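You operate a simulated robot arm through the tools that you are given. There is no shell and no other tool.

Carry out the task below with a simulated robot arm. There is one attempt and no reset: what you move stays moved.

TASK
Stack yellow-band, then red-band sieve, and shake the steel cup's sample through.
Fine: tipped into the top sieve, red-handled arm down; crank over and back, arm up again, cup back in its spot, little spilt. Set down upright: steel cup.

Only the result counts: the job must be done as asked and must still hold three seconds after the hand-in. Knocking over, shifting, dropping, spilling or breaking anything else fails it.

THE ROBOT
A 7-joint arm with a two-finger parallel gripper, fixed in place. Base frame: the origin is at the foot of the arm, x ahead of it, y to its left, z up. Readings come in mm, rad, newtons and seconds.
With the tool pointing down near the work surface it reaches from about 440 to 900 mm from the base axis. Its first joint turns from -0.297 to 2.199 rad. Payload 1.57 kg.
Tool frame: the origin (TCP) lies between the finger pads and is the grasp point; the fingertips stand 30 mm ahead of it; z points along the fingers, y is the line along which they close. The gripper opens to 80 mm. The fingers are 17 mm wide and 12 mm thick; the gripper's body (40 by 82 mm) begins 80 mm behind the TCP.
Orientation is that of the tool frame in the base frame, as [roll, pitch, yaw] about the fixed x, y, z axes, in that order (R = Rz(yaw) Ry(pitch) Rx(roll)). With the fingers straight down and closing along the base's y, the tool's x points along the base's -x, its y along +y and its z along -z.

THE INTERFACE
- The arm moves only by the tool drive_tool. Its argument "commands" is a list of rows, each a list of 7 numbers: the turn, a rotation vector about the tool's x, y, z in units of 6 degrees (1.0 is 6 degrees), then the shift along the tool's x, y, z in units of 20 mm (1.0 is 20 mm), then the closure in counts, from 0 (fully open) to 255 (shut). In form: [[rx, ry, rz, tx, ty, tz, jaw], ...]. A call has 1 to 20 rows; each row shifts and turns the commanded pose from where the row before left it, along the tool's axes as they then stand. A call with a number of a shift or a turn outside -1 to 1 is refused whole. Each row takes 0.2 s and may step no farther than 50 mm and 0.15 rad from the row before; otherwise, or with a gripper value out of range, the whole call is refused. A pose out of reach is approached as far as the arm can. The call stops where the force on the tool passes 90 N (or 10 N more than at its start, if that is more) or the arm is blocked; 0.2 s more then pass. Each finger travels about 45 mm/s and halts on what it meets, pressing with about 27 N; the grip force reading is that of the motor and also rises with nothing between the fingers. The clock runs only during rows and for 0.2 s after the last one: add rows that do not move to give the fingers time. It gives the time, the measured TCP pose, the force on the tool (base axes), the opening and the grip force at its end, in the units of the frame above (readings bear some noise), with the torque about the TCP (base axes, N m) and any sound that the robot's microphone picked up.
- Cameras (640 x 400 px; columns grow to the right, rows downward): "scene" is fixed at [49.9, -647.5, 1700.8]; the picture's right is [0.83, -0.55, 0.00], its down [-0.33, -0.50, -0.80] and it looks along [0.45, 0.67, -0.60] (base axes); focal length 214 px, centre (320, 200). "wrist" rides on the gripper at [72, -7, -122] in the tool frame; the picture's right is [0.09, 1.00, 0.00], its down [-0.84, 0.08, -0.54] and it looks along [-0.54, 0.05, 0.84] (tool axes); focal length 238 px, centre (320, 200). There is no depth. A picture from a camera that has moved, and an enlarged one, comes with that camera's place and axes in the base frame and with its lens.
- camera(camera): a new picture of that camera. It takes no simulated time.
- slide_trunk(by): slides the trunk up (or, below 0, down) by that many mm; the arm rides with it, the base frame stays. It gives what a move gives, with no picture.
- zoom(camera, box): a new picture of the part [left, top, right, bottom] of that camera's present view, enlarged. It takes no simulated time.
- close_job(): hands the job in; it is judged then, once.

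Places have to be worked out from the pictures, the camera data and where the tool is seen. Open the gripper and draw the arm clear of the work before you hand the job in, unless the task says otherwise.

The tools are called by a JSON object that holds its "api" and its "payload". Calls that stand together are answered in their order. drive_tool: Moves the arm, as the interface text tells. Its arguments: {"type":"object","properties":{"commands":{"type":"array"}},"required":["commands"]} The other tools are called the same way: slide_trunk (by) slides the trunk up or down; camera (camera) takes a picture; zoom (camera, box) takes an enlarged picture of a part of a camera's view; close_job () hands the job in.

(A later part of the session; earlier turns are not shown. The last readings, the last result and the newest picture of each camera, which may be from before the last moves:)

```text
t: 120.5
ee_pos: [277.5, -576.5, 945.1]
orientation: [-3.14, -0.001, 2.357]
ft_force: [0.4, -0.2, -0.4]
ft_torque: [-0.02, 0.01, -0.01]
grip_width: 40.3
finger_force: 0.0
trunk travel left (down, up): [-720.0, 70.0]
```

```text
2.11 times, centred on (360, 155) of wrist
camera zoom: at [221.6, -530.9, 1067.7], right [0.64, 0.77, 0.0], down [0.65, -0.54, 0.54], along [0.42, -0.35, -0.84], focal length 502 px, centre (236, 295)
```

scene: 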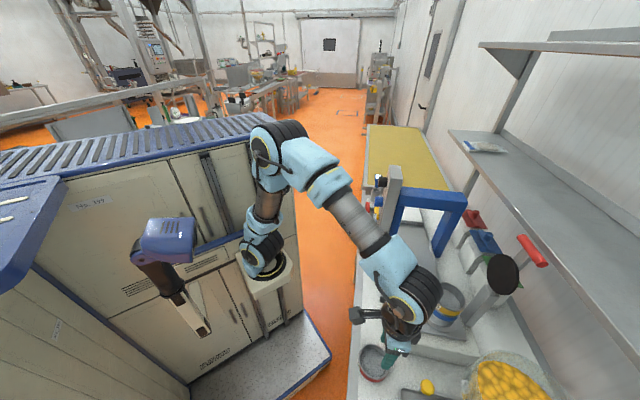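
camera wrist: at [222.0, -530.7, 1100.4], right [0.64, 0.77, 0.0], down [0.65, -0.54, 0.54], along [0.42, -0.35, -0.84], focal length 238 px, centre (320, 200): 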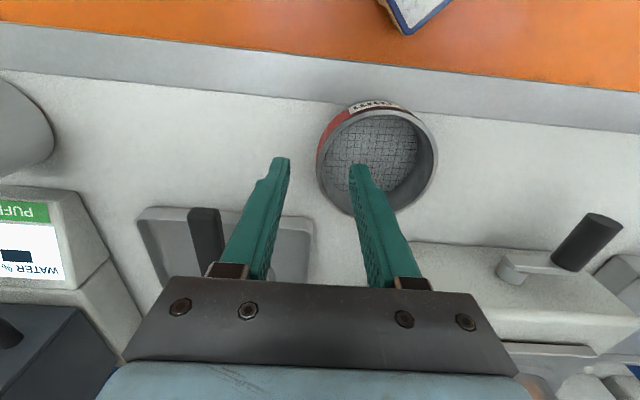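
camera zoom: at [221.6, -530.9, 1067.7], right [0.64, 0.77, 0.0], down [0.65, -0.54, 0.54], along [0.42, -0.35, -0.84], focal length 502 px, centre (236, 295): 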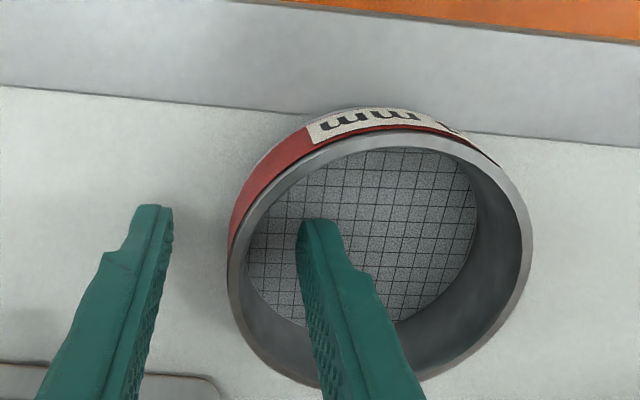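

Sieve centre is (p +2.8, a +43) from the TCP. I shift 2.8 mm in p and close on the wall.

{"api": "drive_tool", "payload": {"commands": [[0, 0, 0, -0.14, 0, 0, 127], [0, 0, 0, 0, 0, 0, 160], [0, 0, 0, 0, 0, 0, 190], [0, 0, 0, 0, 0, 0, 225], [0, 0, 0, 0, 0, 0, 255], [0, 0, 0, 0, 0, 0, 255], [0, 0, 0, 0, 0, 0, 255], [0, 0, 0, 0, 0, 0, 255]]}}

{"api": "zoom", "payload": {"camera": "wrist", "box": [300, 90, 480, 250]}}

{"api": "drive_tool", "payload": {"commands": [[0, 0, 0, 0, 0, -0.25, 255], [0, 0, 0, 0, 0, -0.5, 255], [0, 0, 0, 0, 0, -0.5, 255], [0, 0, 0, 0, 0, 0, 255], [0, 0, 0, 0, 0, 0, 255]]}}

{"api": "zoom", "payload": {"camera": "wrist", "box": [300, 90, 480, 250]}}

```text
t: 122.3
ee_pos: [280.4, -578.1, 945.9]
orientation: [-3.141, 0.0, 2.357]
ft_force: [1.6, -0.5, 2.1]
ft_torque: [0.16, -0.14, 0.0]
grip_width: 4.1
finger_force: 25.0
trunk travel left (down, up): [-720.0, 70.0]
```

```text
2.50 times, centred on (390, 170) of wrist
camera zoom: at [223.8, -532.7, 1068.7], right [0.64, 0.77, 0.0], down [0.65, -0.54, 0.54], along [0.42, -0.35, -0.84], focal length 596 px, centre (145, 275)
```

zoom: 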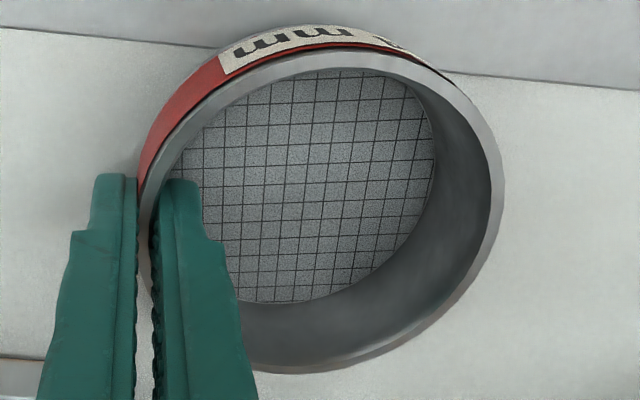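

```text
t: 123.5
ee_pos: [278.2, -577.4, 971.8]
orientation: [-3.139, -0.001, 2.359]
ft_force: [0.3, 0.6, -0.7]
ft_torque: [-0.03, 0.04, -0.01]
grip_width: 3.7
finger_force: 24.1
trunk travel left (down, up): [-720.0, 70.0]
```

```text
2.50 times, centred on (390, 170) of wrist
camera zoom: at [223.7, -532.0, 1094.9], right [0.64, 0.77, 0.0], down [0.65, -0.54, 0.54], along [0.42, -0.35, -0.84], focal length 596 px, centre (145, 275)
```

zoom: 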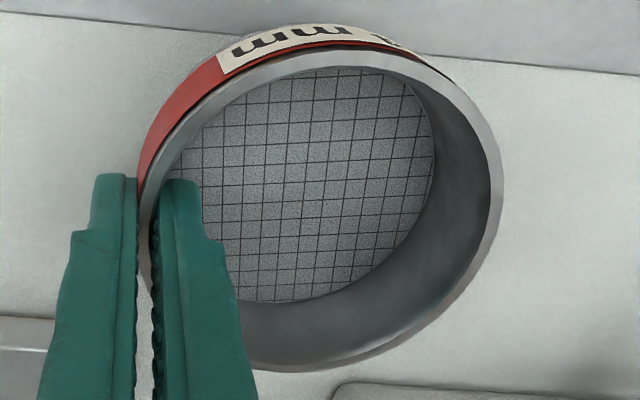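

Red gripped well (3.7 mm, centre at p -3.5, a +42.4 from the TCP). I raise it and carry it around the front to the measuring position beside the stack.

{"api": "drive_tool", "payload": {"commands": [[0, 0, 0, 0, 0, -0.6, 255], [0, 0, 0, 0, 0, -1, 255], [0, 0, 0, 0, 0, -1, 255], [0, 0, 0, 0, 0, -1, 255], [0, 0, 0, 0, 0, -1, 255], [0, 0, 0, 0, 0, -1, 255], [0, 0, 0, 0, 0, -1, 255], [0, 0, 0, 0, 0, -1, 255], [0, 0, 0, 0, 0, -1, 255], [0, 0, 0, 0, 0, -1, 255], [0, 0, 0, 0, 0, -1, 255], [0, 0, 0, 0, 0, -1, 255], [0, 0, 0, 0, 0.5, -0.6, 255], [0, 0, 0, 0, 0.9, 0, 255], [0, 0, 0, 0, 0.9, 0, 255]]}}

{"api": "drive_tool", "payload": {"commands": [[0, 0, 0, 0, 0.9, 0, 255], [0, 0, 0, 0, 0.95, 0, 255], [0, 0, 0, 0, 0.95, 0, 255], [0, 0, 0, 0, 0.95, 0, 255], [0, 0, 0, -0.3, 0.95, 0, 255], [0, 0, 0, -0.7, 0.95, 0, 255], [0, 0, 0, -0.8, 0.95, 0, 255], [0, 0, 0, -0.8, 0.95, 0, 255], [0, 0, 0, -0.8, 0.95, 0, 255], [0, 0, 0, -0.8, 0.95, 0, 255], [0, 0, 0, -0.8, 0.95, 0, 255], [0, 0, 0, -0.8, 0.95, 0, 255], [0, 0, 0, -0.8, 0.95, 0, 255], [0, 0, 0, -0.6, 0.5, 0, 255], [0, 0, 0, 0, 0, 0, 255], [0, 0, 0, 0, 0, 0, 255]]}}

{"api": "camera", "payload": {"camera": "wrist"}}

```text
t: 126.7
ee_pos: [312.1, -545.5, 1212.8]
orientation: [-3.139, -0.001, 2.358]
ft_force: [-0.4, -0.5, -1.0]
ft_torque: [-0.03, 0.04, -0.02]
grip_width: 3.9
finger_force: 24.5
trunk travel left (down, up): [-720.0, 70.0]
```

```text
t: 130.1
ee_pos: [594.1, -465.7, 1213.6]
orientation: [-3.14, -0.002, 2.361]
ft_force: [0.1, -0.8, -0.7]
ft_torque: [-0.06, 0.05, 0.03]
grip_width: 3.8
finger_force: 25.0
trunk travel left (down, up): [-720.0, 70.0]
```

```text
taken
camera wrist: at [539.5, -420.4, 1337.0], right [0.64, 0.77, 0.0], down [0.65, -0.54, 0.54], along [0.42, -0.35, -0.84], focal length 238 px, centre (320, 200)
```

wrist: 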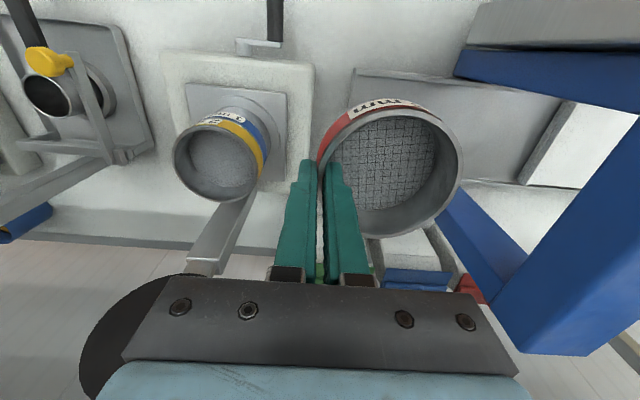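

{"api": "zoom", "payload": {"camera": "wrist", "box": [150, 100, 300, 220]}}

{"api": "zoom", "payload": {"camera": "wrist", "box": [300, 90, 480, 250]}}

{"api": "drive_tool", "payload": {"commands": [[0, 0, 0, 0, 0, 0, 255]]}}

{"api": "drive_tool", "payload": {"commands": [[0, 0, 0, 0, 0, 0, 255]]}}

```text
3.33 times, centred on (225, 160) of wrist
camera zoom: at [539.5, -420.4, 1337.0], right [0.64, 0.77, 0.0], down [0.65, -0.54, 0.54], along [0.42, -0.35, -0.84], focal length 794 px, centre (637, 333)
```

zoom: 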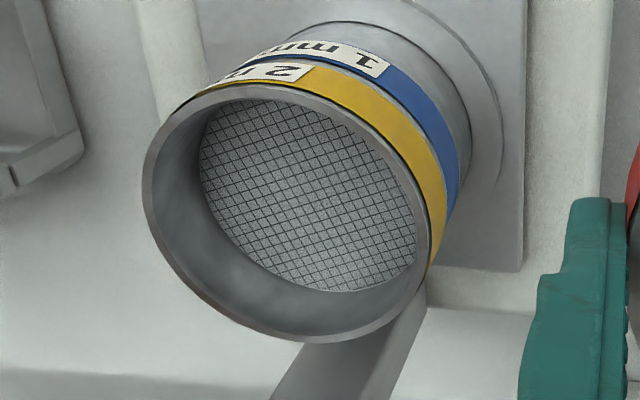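

```text
2.50 times, centred on (390, 170) of wrist
camera zoom: at [539.5, -420.4, 1337.0], right [0.64, 0.77, 0.0], down [0.65, -0.54, 0.54], along [0.42, -0.35, -0.84], focal length 596 px, centre (145, 275)
```

zoom: 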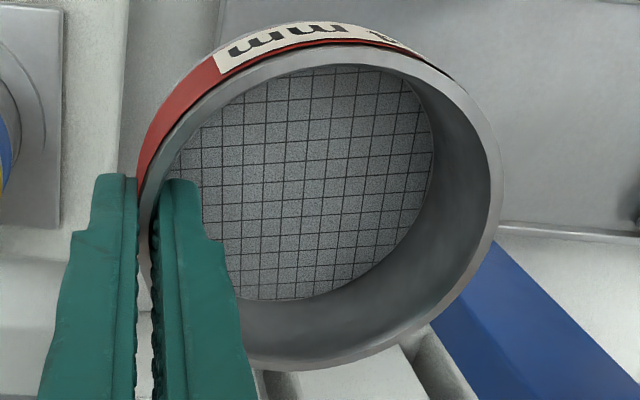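

```text
t: 130.5
ee_pos: [596.1, -465.4, 1213.6]
orientation: [-3.14, -0.001, 2.357]
ft_force: [0.4, 1.0, -1.1]
ft_torque: [-0.03, 0.07, 0.01]
grip_width: 3.8
finger_force: 24.7
trunk travel left (down, up): [-720.0, 70.0]
```

```text
t: 130.9
ee_pos: [595.7, -466.2, 1212.7]
orientation: [-3.14, -0.001, 2.359]
ft_force: [0.1, 0.9, -1.4]
ft_torque: [-0.04, 0.04, 0.01]
grip_width: 3.7
finger_force: 24.5
trunk travel left (down, up): [-720.0, 70.0]
```

Stack rim centre is at (p +46.0, a -107.7) and the held red centre at (p -4.1, a +42.3) from the TCP. I move p +50.1, a -150.

{"api": "drive_tool", "payload": {"commands": [[0, 0, 0, -0.15, -0.45, 0, 255], [0, 0, 0, -0.317, -0.95, 0, 255], [0, 0, 0, -0.317, -0.95, 0, 255], [0, 0, 0, -0.317, -0.95, 0, 255], [0, 0, 0, -0.317, -0.95, 0, 255], [0, 0, 0, -0.317, -0.95, 0, 255], [0, 0, 0, -0.317, -0.95, 0, 255], [0, 0, 0, -0.317, -0.95, 0, 255], [0, 0, 0, -0.136, -0.4, 0, 255], [0, 0, 0, 0, 0, 0, 255], [0, 0, 0, 0, 0, 0, 255]]}}

{"api": "drive_tool", "payload": {"commands": [[0, 0, 0, 0, 0, 0, 255]]}}

{"api": "drive_tool", "payload": {"commands": [[0, 0, 0, 0, 0, 0, 255]]}}

{"api": "zoom", "payload": {"camera": "wrist", "box": [290, 60, 480, 250]}}

{"api": "zoom", "payload": {"camera": "scene", "box": [425, 255, 495, 335]}}

```text
t: 133.3
ee_pos: [524.4, -606.9, 1214.9]
orientation: [-3.14, -0.001, 2.358]
ft_force: [0.8, 0.5, -0.8]
ft_torque: [0.0, 0.01, 0.0]
grip_width: 3.8
finger_force: 25.0
trunk travel left (down, up): [-720.0, 70.0]
```

```text
t: 133.7
ee_pos: [523.6, -605.9, 1214.1]
orientation: [-3.139, -0.003, 2.358]
ft_force: [0.2, -0.6, -1.5]
ft_torque: [-0.06, 0.05, 0.01]
grip_width: 3.9
finger_force: 24.9
trunk travel left (down, up): [-720.0, 70.0]
```

```text
t: 134.1
ee_pos: [524.3, -605.6, 1214.3]
orientation: [-3.14, -0.002, 2.359]
ft_force: [0.2, -0.1, -1.2]
ft_torque: [-0.02, 0.03, 0.01]
grip_width: 3.9
finger_force: 24.5
trunk travel left (down, up): [-720.0, 70.0]
```

```text
2.11 times, centred on (385, 155) of wrist
camera zoom: at [468.1, -560.3, 1337.3], right [0.64, 0.77, 0.0], down [0.65, -0.54, 0.54], along [0.42, -0.35, -0.84], focal length 502 px, centre (183, 295)
```

zoom: 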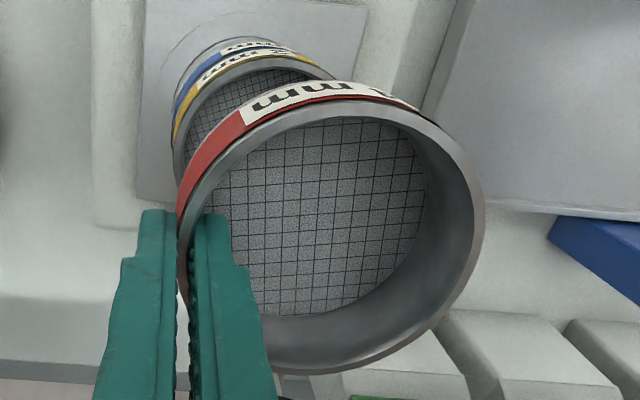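

```text
5.00 times, centred on (460, 295) of scene
camera zoom: at [49.9, -647.5, 1700.8], right [0.83, -0.55, 0.0], down [-0.33, -0.5, -0.8], along [0.45, 0.67, -0.6], focal length 1072 px, centre (-380, -275)
```

zoom: 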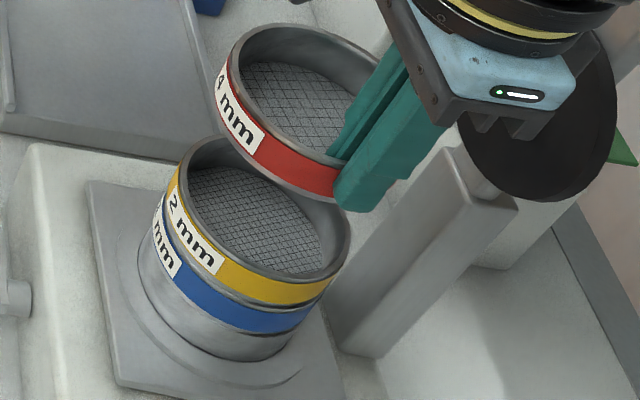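

Red reads 4 mm. I'm within ~1 mm of the target; I add +1 mm in p and lower 55 mm.

{"api": "drive_tool", "payload": {"commands": [[0, 0, 0, -0.05, 0, 0.5, 255], [0, 0, 0, 0, 0, 0.8, 255], [0, 0, 0, 0, 0, 0.8, 255], [0, 0, 0, 0, 0, 0.65, 255], [0, 0, 0, 0, 0, 0, 255], [0, 0, 0, 0, 0, 0, 255]]}}

{"api": "drive_tool", "payload": {"commands": [[0, 0, 0, 0, 0, 0, 255]]}}

{"api": "zoom", "payload": {"camera": "wrist", "box": [290, 60, 480, 250]}}

{"api": "zoom", "payload": {"camera": "scene", "box": [435, 265, 485, 325]}}

```text
t: 135.5
ee_pos: [525.3, -607.6, 1160.8]
orientation: [-3.14, -0.001, 2.359]
ft_force: [0.5, 0.4, -1.3]
ft_torque: [-0.01, 0.02, 0.0]
grip_width: 3.6
finger_force: 24.2
trunk travel left (down, up): [-720.0, 70.0]
```

```text
t: 135.9
ee_pos: [526.0, -607.1, 1161.1]
orientation: [-3.14, -0.001, 2.358]
ft_force: [0.8, 0.0, -1.3]
ft_torque: [-0.04, 0.01, 0.01]
grip_width: 3.3
finger_force: 24.1
trunk travel left (down, up): [-720.0, 70.0]
```

```text
2.11 times, centred on (385, 155) of wrist
camera zoom: at [469.1, -562.0, 1283.6], right [0.64, 0.77, 0.0], down [0.65, -0.54, 0.54], along [0.42, -0.35, -0.84], focal length 502 px, centre (183, 295)
```

zoom: 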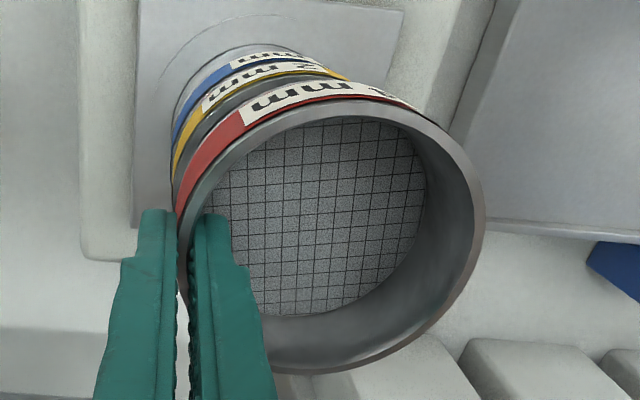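

```text
6.67 times, centred on (460, 295) of scene
camera zoom: at [49.9, -647.5, 1700.8], right [0.83, -0.55, 0.0], down [-0.33, -0.5, -0.8], along [0.45, 0.67, -0.6], focal length 1430 px, centre (-613, -433)
```

zoom: 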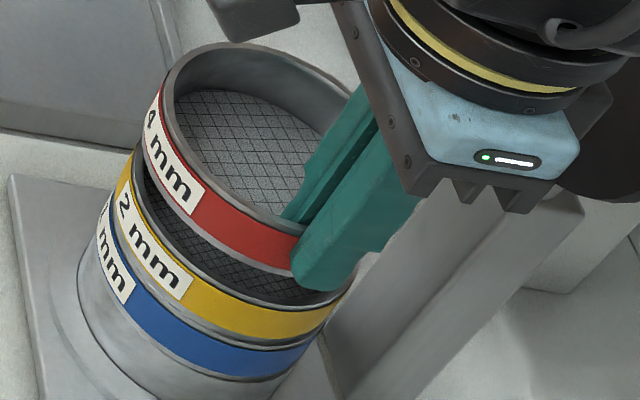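

Aligned within 1 mm. I lower to near contact, then step down 2 mm at a time.

{"api": "drive_tool", "payload": {"commands": [[0, 0, 0, 0.03, -0.03, 0.4, 255], [0, 0, 0, 0, 0, 0.3, 255], [0, 0, 0, 0, 0, 0, 255]]}}

{"api": "drive_tool", "payload": {"commands": [[0, 0, 0, 0, 0, 0.1, 255], [0, 0, 0, 0, 0, 0, 255]]}}

{"api": "drive_tool", "payload": {"commands": [[0, 0, 0, 0, 0, 0.1, 255], [0, 0, 0, 0, 0, 0, 255]]}}

{"api": "drive_tool", "payload": {"commands": [[0, 0, 0, 0, 0, 0.1, 255], [0, 0, 0, 0, 0, 0, 255]]}}

```text
t: 136.7
ee_pos: [524.3, -607.7, 1146.6]
orientation: [-3.14, -0.001, 2.357]
ft_force: [0.2, 0.4, -0.9]
ft_torque: [-0.07, 0.02, 0.02]
grip_width: 3.6
finger_force: 24.6
trunk travel left (down, up): [-720.0, 70.0]
```

```text
t: 137.3
ee_pos: [524.3, -606.0, 1144.0]
orientation: [-3.139, -0.001, 2.362]
ft_force: [0.3, 0.6, -1.5]
ft_torque: [-0.03, 0.01, 0.0]
grip_width: 3.8
finger_force: 25.0
trunk travel left (down, up): [-720.0, 70.0]
```

```text
t: 137.9
ee_pos: [524.2, -607.8, 1143.0]
orientation: [-3.14, 0.001, 2.358]
ft_force: [0.4, 0.4, 0.9]
ft_torque: [0.14, -0.08, 0.03]
grip_width: 3.6
finger_force: 24.5
trunk travel left (down, up): [-720.0, 70.0]
```

```text
t: 138.5
ee_pos: [524.0, -606.0, 1141.8]
orientation: [-3.139, 0.002, 2.359]
ft_force: [-0.5, -1.0, 10.5]
ft_torque: [0.28, -0.17, -0.02]
grip_width: 3.5
finger_force: 24.5
trunk travel left (down, up): [-720.0, 70.0]
```

First touch was at the far (+a) side at z≈1143, a bit higher than the expected nested height of ~1138. I check the views.

{"api": "zoom", "payload": {"camera": "scene", "box": [435, 265, 485, 325]}}

{"api": "zoom", "payload": {"camera": "wrist", "box": [330, 70, 430, 150]}}

```text
6.67 times, centred on (460, 295) of scene
camera zoom: at [49.9, -647.5, 1700.8], right [0.83, -0.55, 0.0], down [-0.33, -0.5, -0.8], along [0.45, 0.67, -0.6], focal length 1430 px, centre (-613, -433)
```

zoom: 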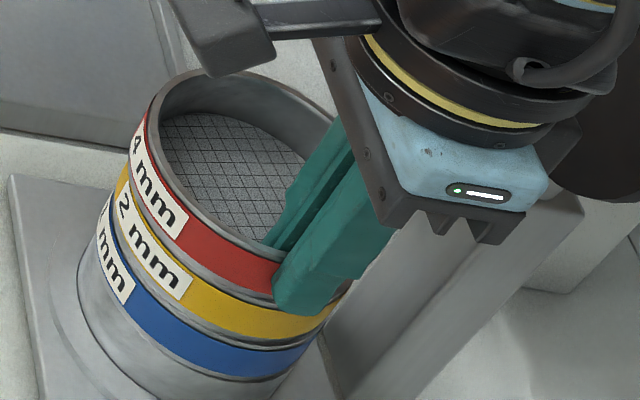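

```text
5.00 times, centred on (380, 110) of wrist
camera zoom: at [468.5, -561.8, 1263.8], right [0.64, 0.77, 0.0], down [0.65, -0.53, 0.54], along [0.42, -0.35, -0.84], focal length 1192 px, centre (20, 650)
```

zoom: 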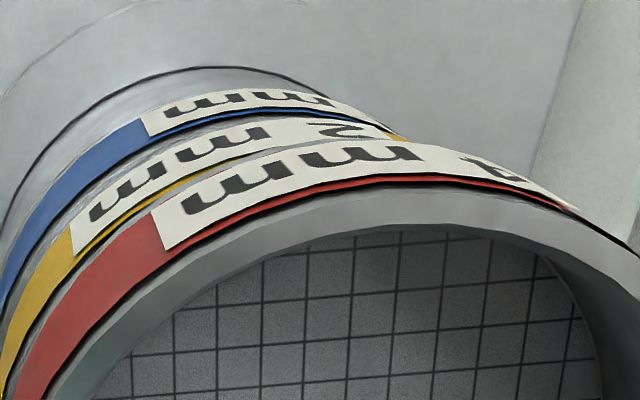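

The red/yellow spacing now looks the same as the nested yellow/blue spacing. I release gently and watch whether it shifts.

{"api": "drive_tool", "payload": {"commands": [[0, 0, 0, 0, 0, 0, 240], [0, 0, 0, 0, 0, 0, 225], [0, 0, 0, 0, 0, 0, 200], [0, 0, 0, 0, 0, 0, 170], [0, 0, 0, 0, 0, 0, 170]]}}

{"api": "zoom", "payload": {"camera": "wrist", "box": [330, 70, 430, 150]}}

{"api": "zoom", "payload": {"camera": "scene", "box": [435, 265, 485, 325]}}

```text
t: 139.7
ee_pos: [524.1, -606.9, 1139.0]
orientation: [-3.141, -0.003, 2.355]
ft_force: [-0.1, 0.3, -0.6]
ft_torque: [-0.02, 0.03, 0.02]
grip_width: 26.5
finger_force: 0.0
trunk travel left (down, up): [-720.0, 70.0]
```

```text
5.00 times, centred on (380, 110) of wrist
camera zoom: at [468.8, -562.0, 1262.8], right [0.64, 0.77, 0.0], down [0.65, -0.54, 0.54], along [0.42, -0.35, -0.84], focal length 1192 px, centre (20, 650)
```

zoom: 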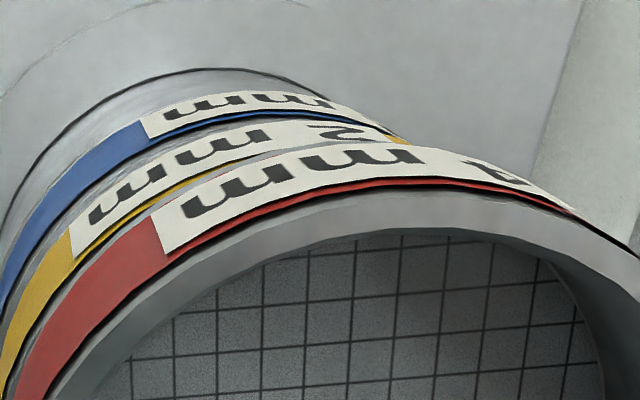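

```text
6.67 times, centred on (460, 295) of scene
camera zoom: at [49.9, -647.5, 1700.8], right [0.83, -0.55, 0.0], down [-0.33, -0.5, -0.8], along [0.45, 0.67, -0.6], focal length 1430 px, centre (-613, -433)
```

zoom: 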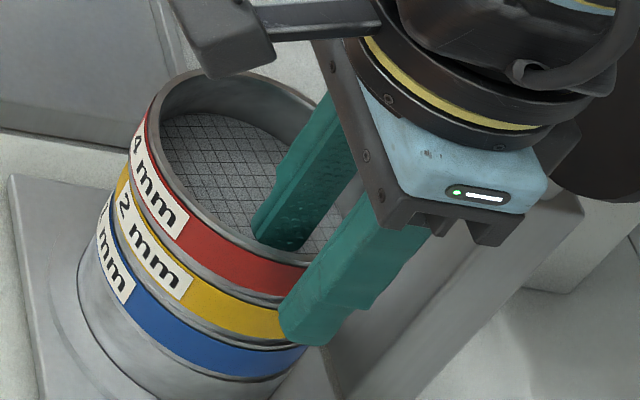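

No shift on release. I rise, back off, and take the low side view again to confirm the red is nested.

{"api": "drive_tool", "payload": {"commands": [[0, 0, 0, 0, 0, -0.4, 170], [0, 0, 0, 0, 0, -0.9, 170], [0, 0, 0, 0, 0, -1, 170], [0, 0, 0, 0, 0, -1, 100], [0, 0, 0, 0.3, 0, -1, 0], [0, 0, 0, 1, 0.22, 0, 0], [0, 0, 0, 1, 0.22, 0, 0], [0, 0, 0, 1, 0.22, 0, 0], [0, 0, 0, 1, 0.22, 0, 0], [0, 0, 0, 1, 0.22, 0, 0], [0, 0, 0, 1, 0.22, 0, 0], [0, 0, 0, 1, 0.22, 0, 0], [0, 0, 0, 1, 0.22, 0, 0], [0, 0, 0, 0.8, 0.22, 0, 0], [0, -1, 0, 0, 0, 0.4, 0], [0, -1, 0, 0, 0, 0.4, 0], [0, -1, 0, 0, 0, 0.4, 0], [0, -1, 0, 0, 0, 0.4, 0], [0, -1, 0, 0, 0, 0.4, 0], [0, -1, 0, 0, 0, 0.4, 0]]}}

{"api": "zoom", "payload": {"camera": "wrist", "box": [250, 120, 380, 240]}}

{"api": "camera", "payload": {"camera": "wrist"}}

{"api": "zoom", "payload": {"camera": "scene", "box": [400, 200, 560, 340]}}

```text
t: 143.9
ee_pos: [433.0, -460.0, 1179.7]
orientation: [-3.139, 0.628, 2.361]
ft_force: [0.8, -0.3, -0.1]
ft_torque: [0.01, 0.02, 0.0]
grip_width: 80.0
finger_force: 0.1
trunk travel left (down, up): [-720.0, 70.0]
```

```text
3.33 times, centred on (315, 180) of wrist
camera zoom: at [335.3, -372.9, 1237.2], right [0.65, 0.76, -0.06], down [0.31, -0.2, 0.93], along [0.69, -0.62, -0.36], focal length 794 px, centre (337, 267)
```

zoom: 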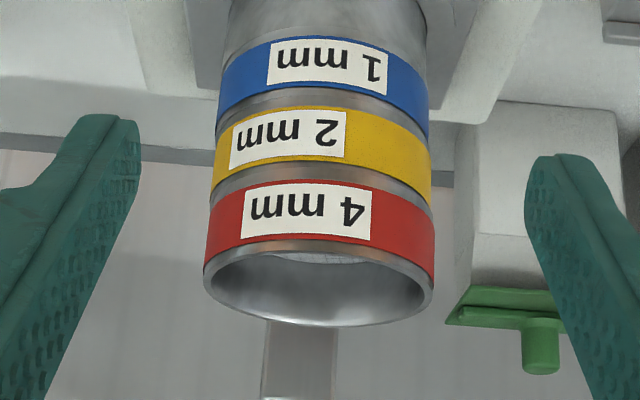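

```text
taken
camera wrist: at [335.3, -372.9, 1237.2], right [0.65, 0.76, -0.06], down [0.31, -0.2, 0.93], along [0.69, -0.62, -0.36], focal length 238 px, centre (320, 200)
```

wrist: 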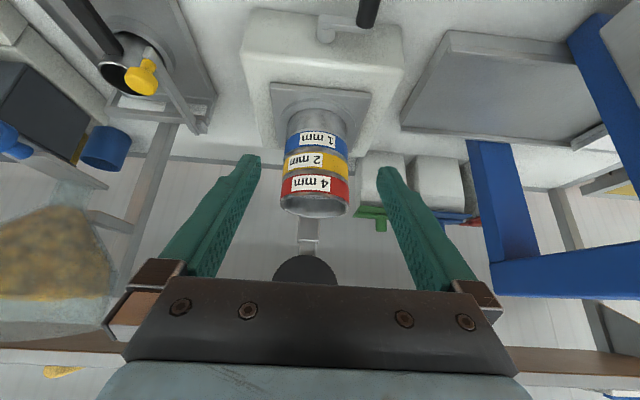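

```text
2.86 times, centred on (480, 270) of scene
camera zoom: at [49.9, -647.5, 1700.8], right [0.83, -0.55, 0.0], down [-0.33, -0.5, -0.8], along [0.45, 0.67, -0.6], focal length 613 px, centre (-137, 0)
```

zoom: 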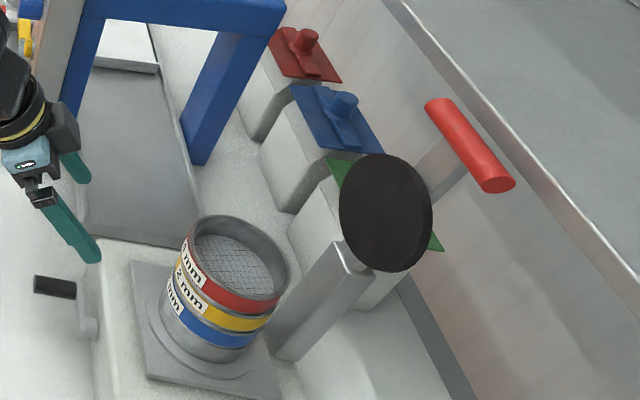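

The stack 1-2-4 mm is perfectly coaxial. Next the cup. I increase the tool tilt to 60° (camera then looks horizontally between the fingers), back off, and travel along -a toward the cup at a safe height.

{"api": "drive_tool", "payload": {"commands": [[0, -1, 0, 0, 0, 0, 0], [0, -1, 0, 0, 0, 0, 0], [0, -1, 0, 0, 0, 0, 0], [0, -1, 0, 0, 0, 0, 0], [0, 0, 0, 0.5, -0.5, -0.87, 0], [0, 0, 0, 0.5, -0.8, -0.87, 0], [0, 0, 0, 0.5, -0.8, -0.87, 0], [0, 0, 0, 0.5, -0.8, -0.87, 0], [0, 0, 0, 0.5, -0.8, -0.87, 0], [0, 0, 0, 0, -1, 0, 0], [0, 0, 0, 0, -1, 0, 0], [0, 0, 0, 0, -1, 0, 0], [0, 0, 0, 0, -1, 0, 0], [0, 0, 0, 0, -1, 0, 0], [0, 0, 0, 0, -1, 0, 0], [0, 0, 0, 0, -1, 0, 0], [0, 0, 0, 0, -1, 0, 0]]}}

{"api": "camera", "payload": {"camera": "wrist"}}

{"api": "camera", "payload": {"camera": "scene"}}

```text
t: 147.5
ee_pos: [220.5, -605.7, 1219.7]
orientation: [-3.139, 1.046, 2.362]
ft_force: [0.0, 0.4, -0.1]
ft_torque: [0.02, 0.02, -0.01]
grip_width: 80.1
finger_force: 0.1
out of reach, approached as far as the arm can: row 4, 5, 6, 7, 8, 9
trunk travel left (down, up): [-720.0, 70.0]
```

```text
taken
camera wrist: at [114.7, -511.7, 1219.4], right [0.67, 0.74, -0.08], down [0.02, 0.09, 1.0], along [0.74, -0.67, 0.05], focal length 238 px, centre (320, 200)
```

wrist: 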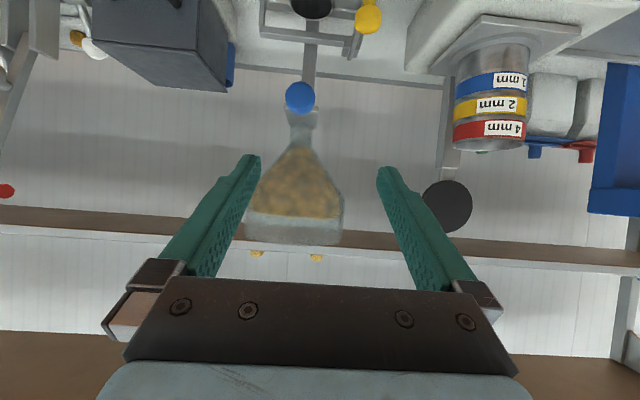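

```text
taken
```

scene: 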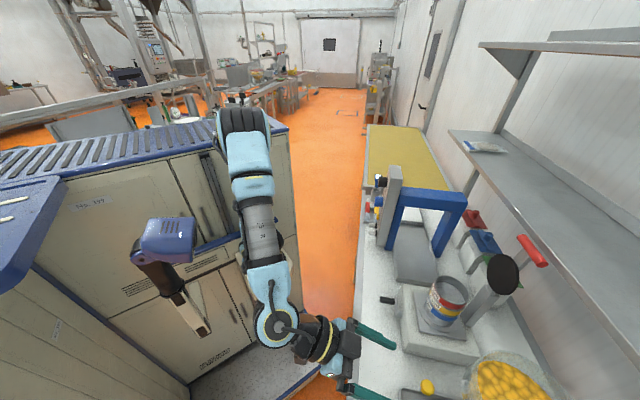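

The pose works well. I continue along -a to in front of the cup, easing back in p.

{"api": "drive_tool", "payload": {"commands": [[0, 0, 0, 0, -1, 0, 0], [0, 0, 0, 0, -1, 0, 0], [0, 0, 0, 0, -1, 0, 0], [0, 0, 0, 0, -1, 0, 0], [0, 0, 0, 0, -1, 0, 0], [0, 0, 0, 0, -1, 0, 0], [0, 0, 0, 0, -1, 0, 0], [0, 0, 0, 0, -1, 0, 0], [0, 0, 0, 0, -1, 0, 0], [0, 0, 0, 0, -0.9, 0, 0]]}}

{"api": "camera", "payload": {"camera": "wrist"}}

{"api": "camera", "payload": {"camera": "scene"}}

```text
t: 149.7
ee_pos: [81.5, -745.8, 1219.5]
orientation: [-3.139, 1.044, 2.361]
ft_force: [-0.1, 0.3, 0.2]
ft_torque: [-0.02, 0.01, -0.01]
grip_width: 79.9
finger_force: 0.1
trunk travel left (down, up): [-720.0, 70.0]
```

```text
taken
camera wrist: at [-24.1, -651.9, 1219.4], right [0.67, 0.74, -0.08], down [0.02, 0.09, 1.0], along [0.74, -0.67, 0.05], focal length 238 px, centre (320, 200)
```

wrist: 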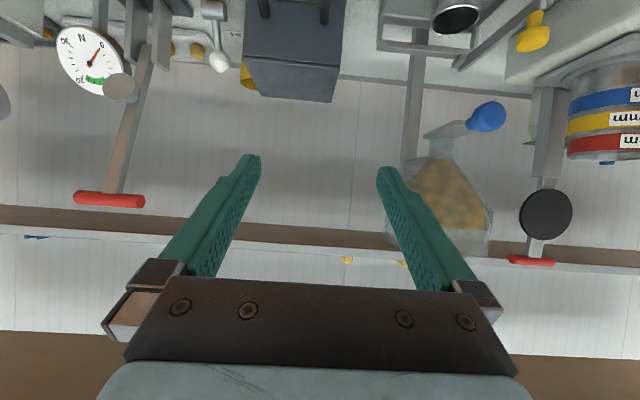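

```text
taken
```

scene: 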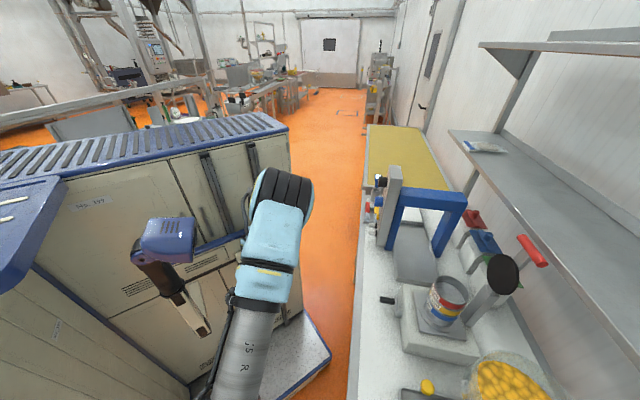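

I'm directly over the cup's position. I back off about 95 mm and descend to view the cup horizontally.

{"api": "drive_tool", "payload": {"commands": [[0, 0, 0, 0.475, 0, -0.82, 0], [0, 0, 0, 0.475, 0, -0.82, 0], [0, 0, 0, 0.475, 0, -0.82, 0], [0, 0, 0, 0.475, 0, -0.82, 0], [0, 0, 0, 0.475, 0, -0.82, 0], [0, 0, 0, 0.866, 0, 0.5, 0], [0, 0, 0, 0.866, 0, 0.5, 0], [0, 0, 0, 0.866, 0, 0.5, 0], [0, 0, 0, 0.866, 0, 0.5, 0], [0, 0, 0, 0.866, 0, 0.5, 0], [0, 0, 0, 0.866, 0, 0.5, 0], [0, 0, 0, 0, 0, 0, 0]]}}

{"api": "camera", "payload": {"camera": "wrist"}}

{"api": "camera", "payload": {"camera": "scene"}}

```text
t: 152.3
ee_pos: [13.3, -680.1, 1101.0]
orientation: [-3.137, 1.046, 2.362]
ft_force: [-0.2, -0.4, -0.7]
ft_torque: [0.01, -0.01, -0.01]
grip_width: 80.0
finger_force: 0.0
trunk travel left (down, up): [-720.0, 70.0]
```

```text
taken
camera wrist: at [-90.9, -585.4, 1100.5], right [0.67, 0.74, -0.08], down [0.02, 0.09, 1.0], along [0.74, -0.67, 0.05], focal length 238 px, centre (320, 200)
```

wrist: 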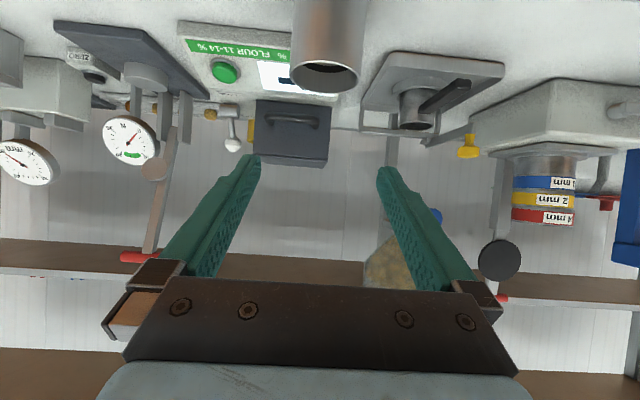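

```text
taken
```

scene: 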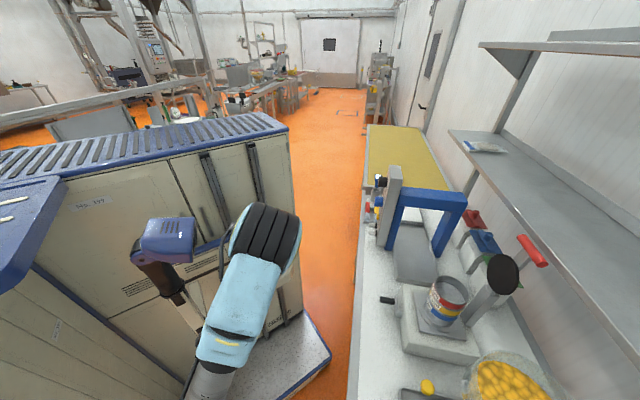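

The cup is visible ahead (upside-down view). I zoom in to fit its position.

{"api": "zoom", "payload": {"camera": "wrist", "box": [270, 0, 390, 110]}}

{"api": "drive_tool", "payload": {"commands": [[0, 0, 0, 0, 0, 0, 0]]}}

{"api": "drive_tool", "payload": {"commands": [[0, 0, 0, 0, 0, 0, 0]]}}

```text
3.64 times, centred on (330, 55) of wrist
camera zoom: at [-90.9, -585.4, 1100.5], right [0.67, 0.74, -0.08], down [0.02, 0.09, 1.0], along [0.74, -0.67, 0.05], focal length 867 px, centre (284, 727)
```

zoom: 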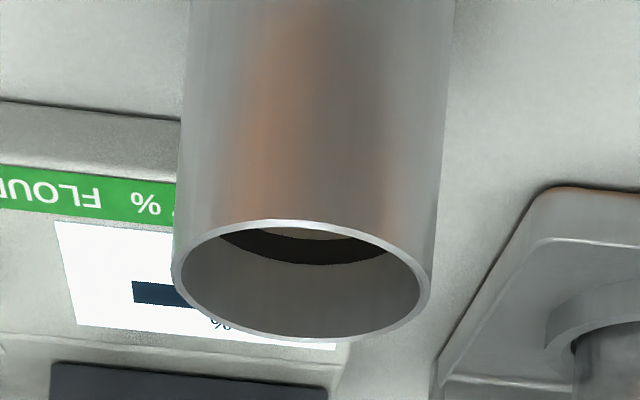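

```text
t: 152.7
ee_pos: [14.3, -680.0, 1101.0]
orientation: [-3.139, 1.046, 2.361]
ft_force: [-0.1, 0.4, -1.2]
ft_torque: [-0.02, 0.01, 0.03]
grip_width: 79.6
finger_force: 0.0
trunk travel left (down, up): [-720.0, 70.0]
```

```text
t: 153.1
ee_pos: [13.8, -680.2, 1100.8]
orientation: [-3.138, 1.045, 2.363]
ft_force: [0.0, 0.3, -0.5]
ft_torque: [0.0, -0.02, -0.01]
grip_width: 80.3
finger_force: 0.0
trunk travel left (down, up): [-720.0, 70.0]
```

The fit gives the cup centre at a≈-469, p≈600, rim z≈985–990 (scale depends on its radius). I descend in front of the cup to about grip height, staying short of it.

{"api": "drive_tool", "payload": {"commands": [[0, 0, 0, 0.8, 0, 0.5, 0], [0, 0, 0, 0.8, 0, 0.5, 0], [0, 0, 0, 0.8, 0, 0.5, 0], [0, 0, 0, 0.8, 0, 0.5, 0], [0, 0, 0, 0.8, 0, 0.5, 0], [0, 0, 0, 0.8, 0, 0.5, 0], [0, 0, 0, 0.8, 0, 0.5, 0], [0, 0, 0, 0.6, 0, 0.4, 0], [0, 0, 0, 0, 0, 0, 0]]}}

{"api": "camera", "payload": {"camera": "wrist"}}

{"api": "drive_tool", "payload": {"commands": [[0, 0, 0, 0, 0, 0, 0]]}}

```text
t: 155.1
ee_pos: [20.8, -683.7, 954.8]
orientation: [-3.137, 1.045, 2.362]
ft_force: [-0.2, -0.4, 0.4]
ft_torque: [-0.02, 0.0, -0.02]
grip_width: 80.0
finger_force: 0.0
trunk travel left (down, up): [-720.0, 70.0]
```

```text
taken
camera wrist: at [-84.5, -588.4, 954.5], right [0.67, 0.74, -0.08], down [0.02, 0.09, 1.0], along [0.74, -0.67, 0.05], focal length 238 px, centre (320, 200)
```

wrist: 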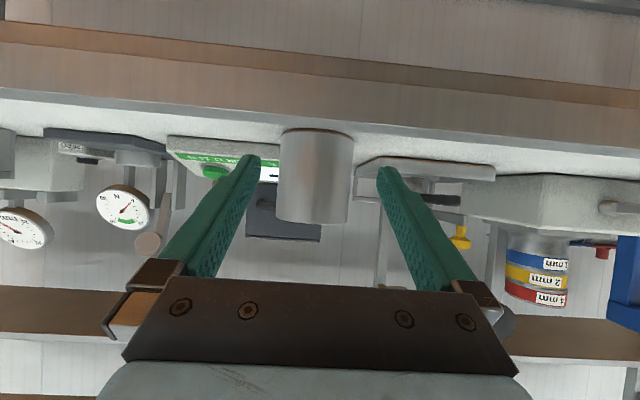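

```text
t: 155.5
ee_pos: [21.0, -682.8, 954.8]
orientation: [-3.139, 1.047, 2.361]
ft_force: [-0.5, 0.9, -0.7]
ft_torque: [0.01, -0.03, 0.02]
grip_width: 79.9
finger_force: 0.0
trunk travel left (down, up): [-720.0, 70.0]
```

Excellent view of the cup between the fingers. I zoom for precise edges.

{"api": "zoom", "payload": {"camera": "wrist", "box": [250, 110, 380, 240]}}

```text
3.08 times, centred on (315, 175) of wrist
camera zoom: at [-84.5, -588.5, 954.6], right [0.67, 0.74, -0.08], down [0.02, 0.09, 1.0], along [0.74, -0.67, 0.05], focal length 733 px, centre (335, 277)
```

zoom: 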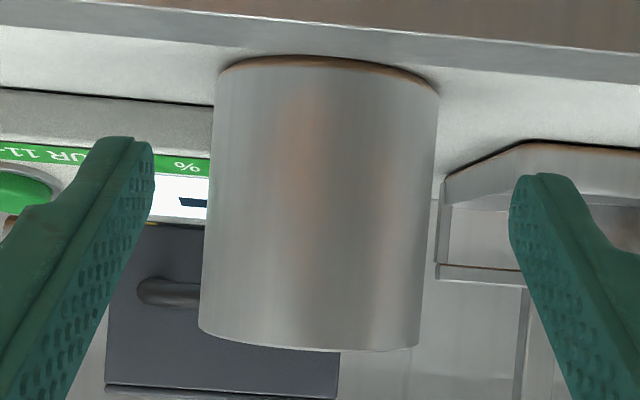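

Fit of both views: cup diameter ≈74.4 mm, centre a≈-469.3, p≈606.9, rim z≈986, table ≈903.6. It's ~1.7 mm off laterally in the tool frame; I correct that and advance 37 mm to just before the cup for a recheck.

{"api": "drive_tool", "payload": {"commands": [[0, 0, 0, -0.31, -0.0435, 0.89, 0], [0, 0, 0, -0.31, -0.0435, 0.89, 0], [0, 0, 0, 0, 0, 0, 0], [0, 0, 0, 0, 0, 0, 0]]}}

{"api": "zoom", "payload": {"camera": "wrist", "box": [240, 110, 400, 270]}}

{"api": "drive_tool", "payload": {"commands": [[0, 0, 0, 0, 0, 0, 0]]}}

```text
t: 156.5
ee_pos: [45.2, -709.8, 947.5]
orientation: [-3.14, 1.047, 2.361]
ft_force: [0.5, 0.5, -1.1]
ft_torque: [-0.01, 0.02, 0.02]
grip_width: 80.2
finger_force: 0.1
trunk travel left (down, up): [-720.0, 70.0]
```

```text
2.50 times, centred on (320, 190) of wrist
camera zoom: at [-60.7, -615.1, 946.9], right [0.67, 0.74, -0.08], down [0.02, 0.09, 1.0], along [0.74, -0.67, 0.05], focal length 596 px, centre (320, 225)
```

zoom: 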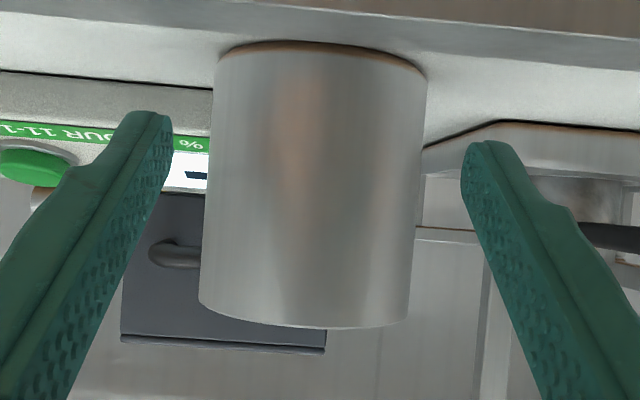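

```text
t: 156.9
ee_pos: [44.2, -708.2, 948.1]
orientation: [-3.141, 1.045, 2.362]
ft_force: [0.8, 0.1, 0.4]
ft_torque: [0.0, 0.0, 0.02]
grip_width: 79.9
finger_force: 0.0
trunk travel left (down, up): [-720.0, 70.0]
```

Lateral error is now ~0.3 mm. I advance 32 mm so the tips start to straddle the cup and verify.

{"api": "drive_tool", "payload": {"commands": [[0, 0, 0, -0.263, -0.005, 0.455, 0], [0, 0, 0, -0.263, -0.005, 0.455, 0], [0, 0, 0, -0.263, -0.005, 0.455, 0], [0, 0, 0, 0, 0, 0, 0]]}}

{"api": "zoom", "payload": {"camera": "wrist", "box": [230, 110, 410, 270]}}

```text
t: 157.9
ee_pos: [67.2, -733.4, 947.1]
orientation: [-3.139, 1.045, 2.362]
ft_force: [0.4, -0.3, 0.2]
ft_torque: [-0.01, 0.04, 0.02]
grip_width: 79.8
finger_force: 0.1
trunk travel left (down, up): [-720.0, 70.0]
```

```text
2.50 times, centred on (320, 190) of wrist
camera zoom: at [-38.8, -639.0, 947.1], right [0.67, 0.74, -0.08], down [0.02, 0.09, 1.0], along [0.74, -0.67, 0.05], focal length 596 px, centre (320, 225)
```

zoom: 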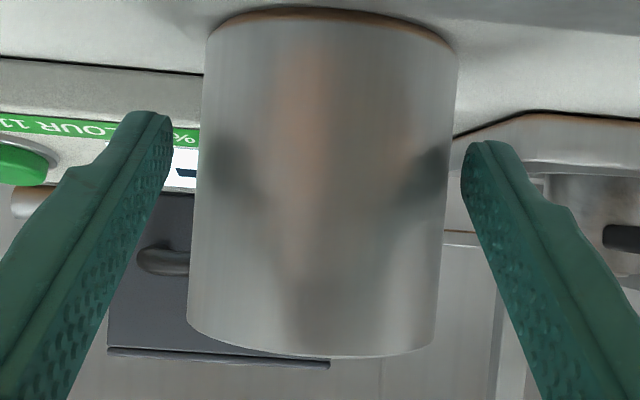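

The cup is now about 1.7 mm to the right of centre; I correct that and check once more before going fully in.

{"api": "drive_tool", "payload": {"commands": [[0, 0, 0, 0, 0.085, 0, 0], [0, 0, 0, 0, 0, 0, 0], [0, 0, 0, 0, 0, 0, 0]]}}

{"api": "zoom", "payload": {"camera": "wrist", "box": [230, 110, 410, 270]}}

{"api": "drive_tool", "payload": {"commands": [[0, 0, 0, 0, 0, 0, 0]]}}

```text
t: 158.7
ee_pos: [67.8, -731.4, 947.8]
orientation: [-3.14, 1.045, 2.36]
ft_force: [0.1, -0.3, 0.1]
ft_torque: [0.03, 0.03, 0.01]
grip_width: 79.7
finger_force: 0.1
trunk travel left (down, up): [-720.0, 70.0]
```

```text
2.50 times, centred on (320, 190) of wrist
camera zoom: at [-38.3, -637.4, 946.7], right [0.67, 0.74, -0.08], down [0.02, 0.09, 1.0], along [0.74, -0.67, 0.05], focal length 596 px, centre (320, 225)
```

zoom: 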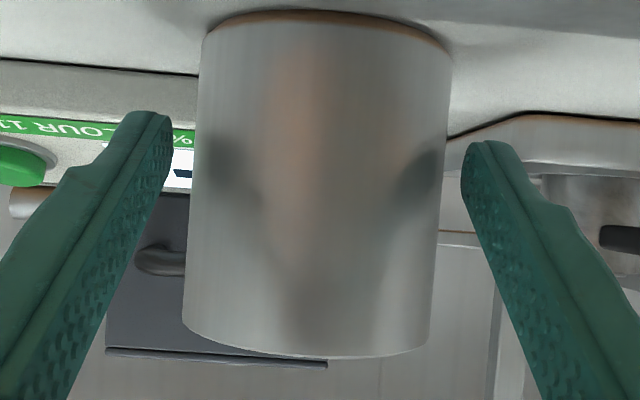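

```text
t: 159.1
ee_pos: [66.2, -731.5, 947.6]
orientation: [-3.138, 1.046, 2.361]
ft_force: [-0.6, 0.2, 0.2]
ft_torque: [0.01, 0.01, 0.0]
grip_width: 79.7
finger_force: 0.1
trunk travel left (down, up): [-720.0, 70.0]
```

Centred now. I advance 20 mm and check drift again before the last 20 mm.

{"api": "drive_tool", "payload": {"commands": [[0, 0, 0, -0.256, 0.02, 0.444, 0], [0, 0, 0, -0.256, 0.02, 0.444, 0], [0, 0, 0, 0, 0, 0, 0], [0, 0, 0, 0, 0, 0, 0]]}}

{"api": "zoom", "payload": {"camera": "wrist", "box": [230, 110, 410, 270]}}

```text
t: 160.1
ee_pos: [83.2, -745.5, 946.9]
orientation: [-3.141, 1.045, 2.362]
ft_force: [-0.2, -0.1, -0.2]
ft_torque: [-0.01, -0.02, 0.0]
grip_width: 80.1
finger_force: 0.0
trunk travel left (down, up): [-720.0, 70.0]
```

```text
2.50 times, centred on (320, 190) of wrist
camera zoom: at [-22.3, -650.8, 946.5], right [0.67, 0.74, -0.08], down [0.02, 0.09, 1.0], along [0.74, -0.67, 0.05], focal length 596 px, centre (320, 225)
```

zoom: 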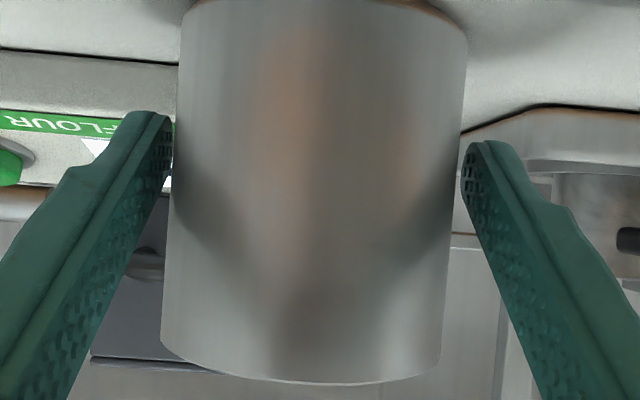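

The cup is ~1.2 mm left of centre now. I correct and move in the final 20 mm.

{"api": "drive_tool", "payload": {"commands": [[0, 0, 0, 0, -0.05, 0, 0], [0, 0, 0, -0.17, 0, 0.296, 0], [0, 0, 0, -0.17, 0, 0.296, 0], [0, 0, 0, -0.17, 0, 0.296, 0], [0, 0, 0, 0, 0, 0, 0], [0, 0, 0, 0, 0, 0, 0]]}}

{"api": "zoom", "payload": {"camera": "wrist", "box": [220, 110, 420, 270]}}

{"api": "drive_tool", "payload": {"commands": [[0, 0, 0, 0, 0, 0, 0]]}}

```text
t: 161.5
ee_pos: [96.3, -762.6, 945.4]
orientation: [-3.141, 1.046, 2.362]
ft_force: [-0.8, 0.5, 0.0]
ft_torque: [0.01, 0.0, 0.06]
grip_width: 80.1
finger_force: 0.0
trunk travel left (down, up): [-720.0, 70.0]
```

```text
2.50 times, centred on (320, 190) of wrist
camera zoom: at [-8.6, -667.4, 946.1], right [0.67, 0.74, -0.08], down [0.02, 0.09, 1.0], along [0.74, -0.67, 0.05], focal length 596 px, centre (320, 225)
```

zoom: 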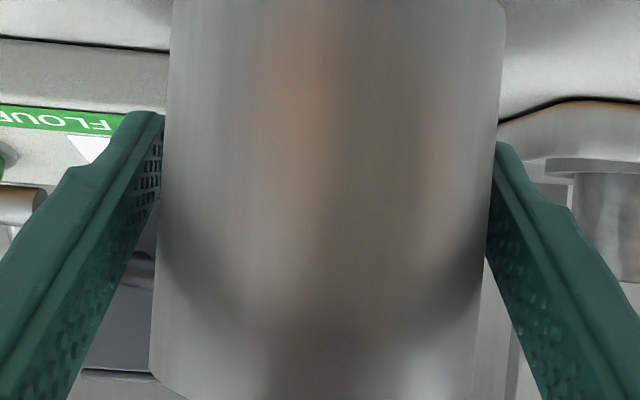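

```text
t: 161.9
ee_pos: [97.3, -762.9, 947.0]
orientation: [-3.137, 1.045, 2.362]
ft_force: [-0.6, 0.0, -0.7]
ft_torque: [-0.04, -0.03, 0.0]
grip_width: 79.9
finger_force: 0.0
trunk travel left (down, up): [-720.0, 70.0]
```

TCP is at the cup centre with no contact force. I close the gripper on the cup.

{"api": "drive_tool", "payload": {"commands": [[0, 0, 0, 0, 0, 0, 12], [0, 0, 0, 0, 0, 0, 24], [0, 0, 0, 0, 0, 0, 40], [0, 0, 0, 0, 0, 0, 80], [0, 0, 0, 0, 0, 0, 160], [0, 0, 0, 0, 0, 0, 255], [0, 0, 0, 0, 0, 0, 255], [0, 0, 0, 0, 0, 0, 255]]}}

{"api": "zoom", "payload": {"camera": "wrist", "box": [220, 110, 420, 270]}}

```text
t: 163.7
ee_pos: [96.5, -762.3, 947.4]
orientation: [-3.138, 1.047, 2.361]
ft_force: [0.0, -0.3, 0.5]
ft_torque: [-0.01, -0.08, -0.02]
grip_width: 73.7
finger_force: 26.7
trunk travel left (down, up): [-720.0, 70.0]
```

```text
2.50 times, centred on (320, 190) of wrist
camera zoom: at [-8.6, -667.4, 946.1], right [0.67, 0.74, -0.08], down [0.02, 0.09, 1.0], along [0.74, -0.67, 0.05], focal length 596 px, centre (320, 225)
```

zoom: 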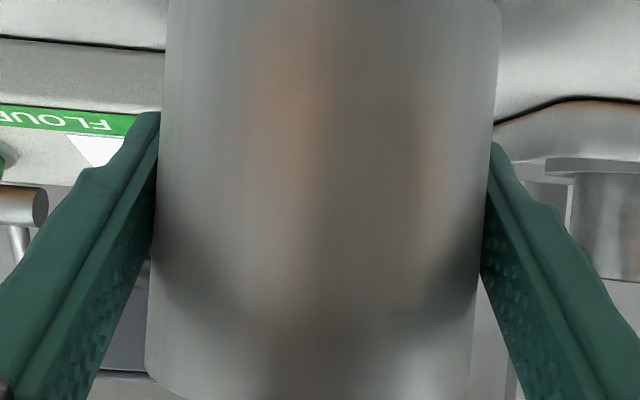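

Cup held at 73.7 mm with 26.7 N (spot recorded: TCP (96.7,-762.6,946.7)). I lift gently 20 mm straight up and check.

{"api": "drive_tool", "payload": {"commands": [[0, 0, 0, -0.13, 0, -0.075, 255], [0, 0, 0, -0.26, 0, -0.15, 255], [0, 0, 0, -0.26, 0, -0.15, 255], [0, 0, 0, -0.22, 0, -0.125, 255], [0, 0, 0, 0, 0, 0, 255], [0, 0, 0, 0, 0, 0, 255]]}}

{"api": "camera", "payload": {"camera": "wrist"}}

```text
t: 165.1
ee_pos: [95.9, -761.5, 968.0]
orientation: [-3.139, 1.045, 2.363]
ft_force: [-1.2, -0.3, -0.9]
ft_torque: [0.0, 0.0, 0.03]
grip_width: 73.8
finger_force: 27.0
trunk travel left (down, up): [-720.0, 70.0]
```

```text
taken
camera wrist: at [-9.3, -666.1, 966.4], right [0.67, 0.74, -0.08], down [0.02, 0.09, 1.0], along [0.74, -0.67, 0.05], focal length 238 px, centre (320, 200)
```

wrist: 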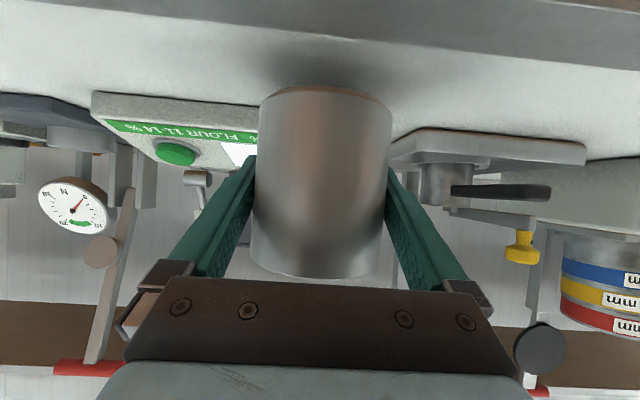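

The cup is lifted cleanly. I raise it to z≈1220, keeping it upright.

{"api": "drive_tool", "payload": {"commands": [[0, 0, 0, -0.4, 0, -0.23, 255], [0, 0, 0, -0.7, 0, -0.404, 255], [0, 0, 0, -0.866, 0, -0.5, 255], [0, 0, 0, -0.866, 0, -0.5, 255], [0, 0, 0, -0.866, 0, -0.5, 255], [0, 0, 0, -0.866, 0, -0.5, 255], [0, 0, 0, -0.866, 0, -0.5, 255], [0, 0, 0, -0.866, 0, -0.5, 255], [0, 0, 0, -0.866, 0, -0.5, 255], [0, 0, 0, -0.866, 0, -0.5, 255], [0, 0, 0, -0.866, 0, -0.5, 255], [0, 0, 0, -0.866, 0, -0.5, 255], [0, 0, 0, -0.866, 0, -0.5, 255], [0, 0, 0, -0.4, 0, -0.23, 255], [0, 0, 0, 0, 0, 0, 255]]}}

{"api": "camera", "payload": {"camera": "wrist"}}

```text
t: 168.3
ee_pos: [95.3, -761.6, 1221.0]
orientation: [-3.139, 1.045, 2.362]
ft_force: [1.1, -1.0, -0.6]
ft_torque: [-0.01, -0.01, 0.02]
grip_width: 73.7
finger_force: 26.7
trunk travel left (down, up): [-720.0, 70.0]
```

```text
taken
camera wrist: at [-9.4, -667.5, 1220.8], right [0.67, 0.74, -0.08], down [0.02, 0.09, 1.0], along [0.74, -0.67, 0.05], focal length 238 px, centre (320, 200)
```

wrist: 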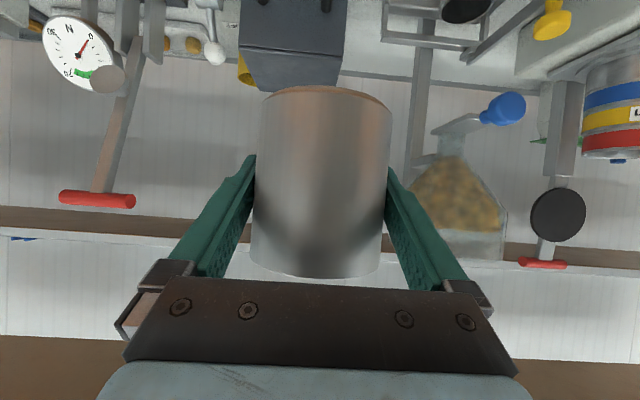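

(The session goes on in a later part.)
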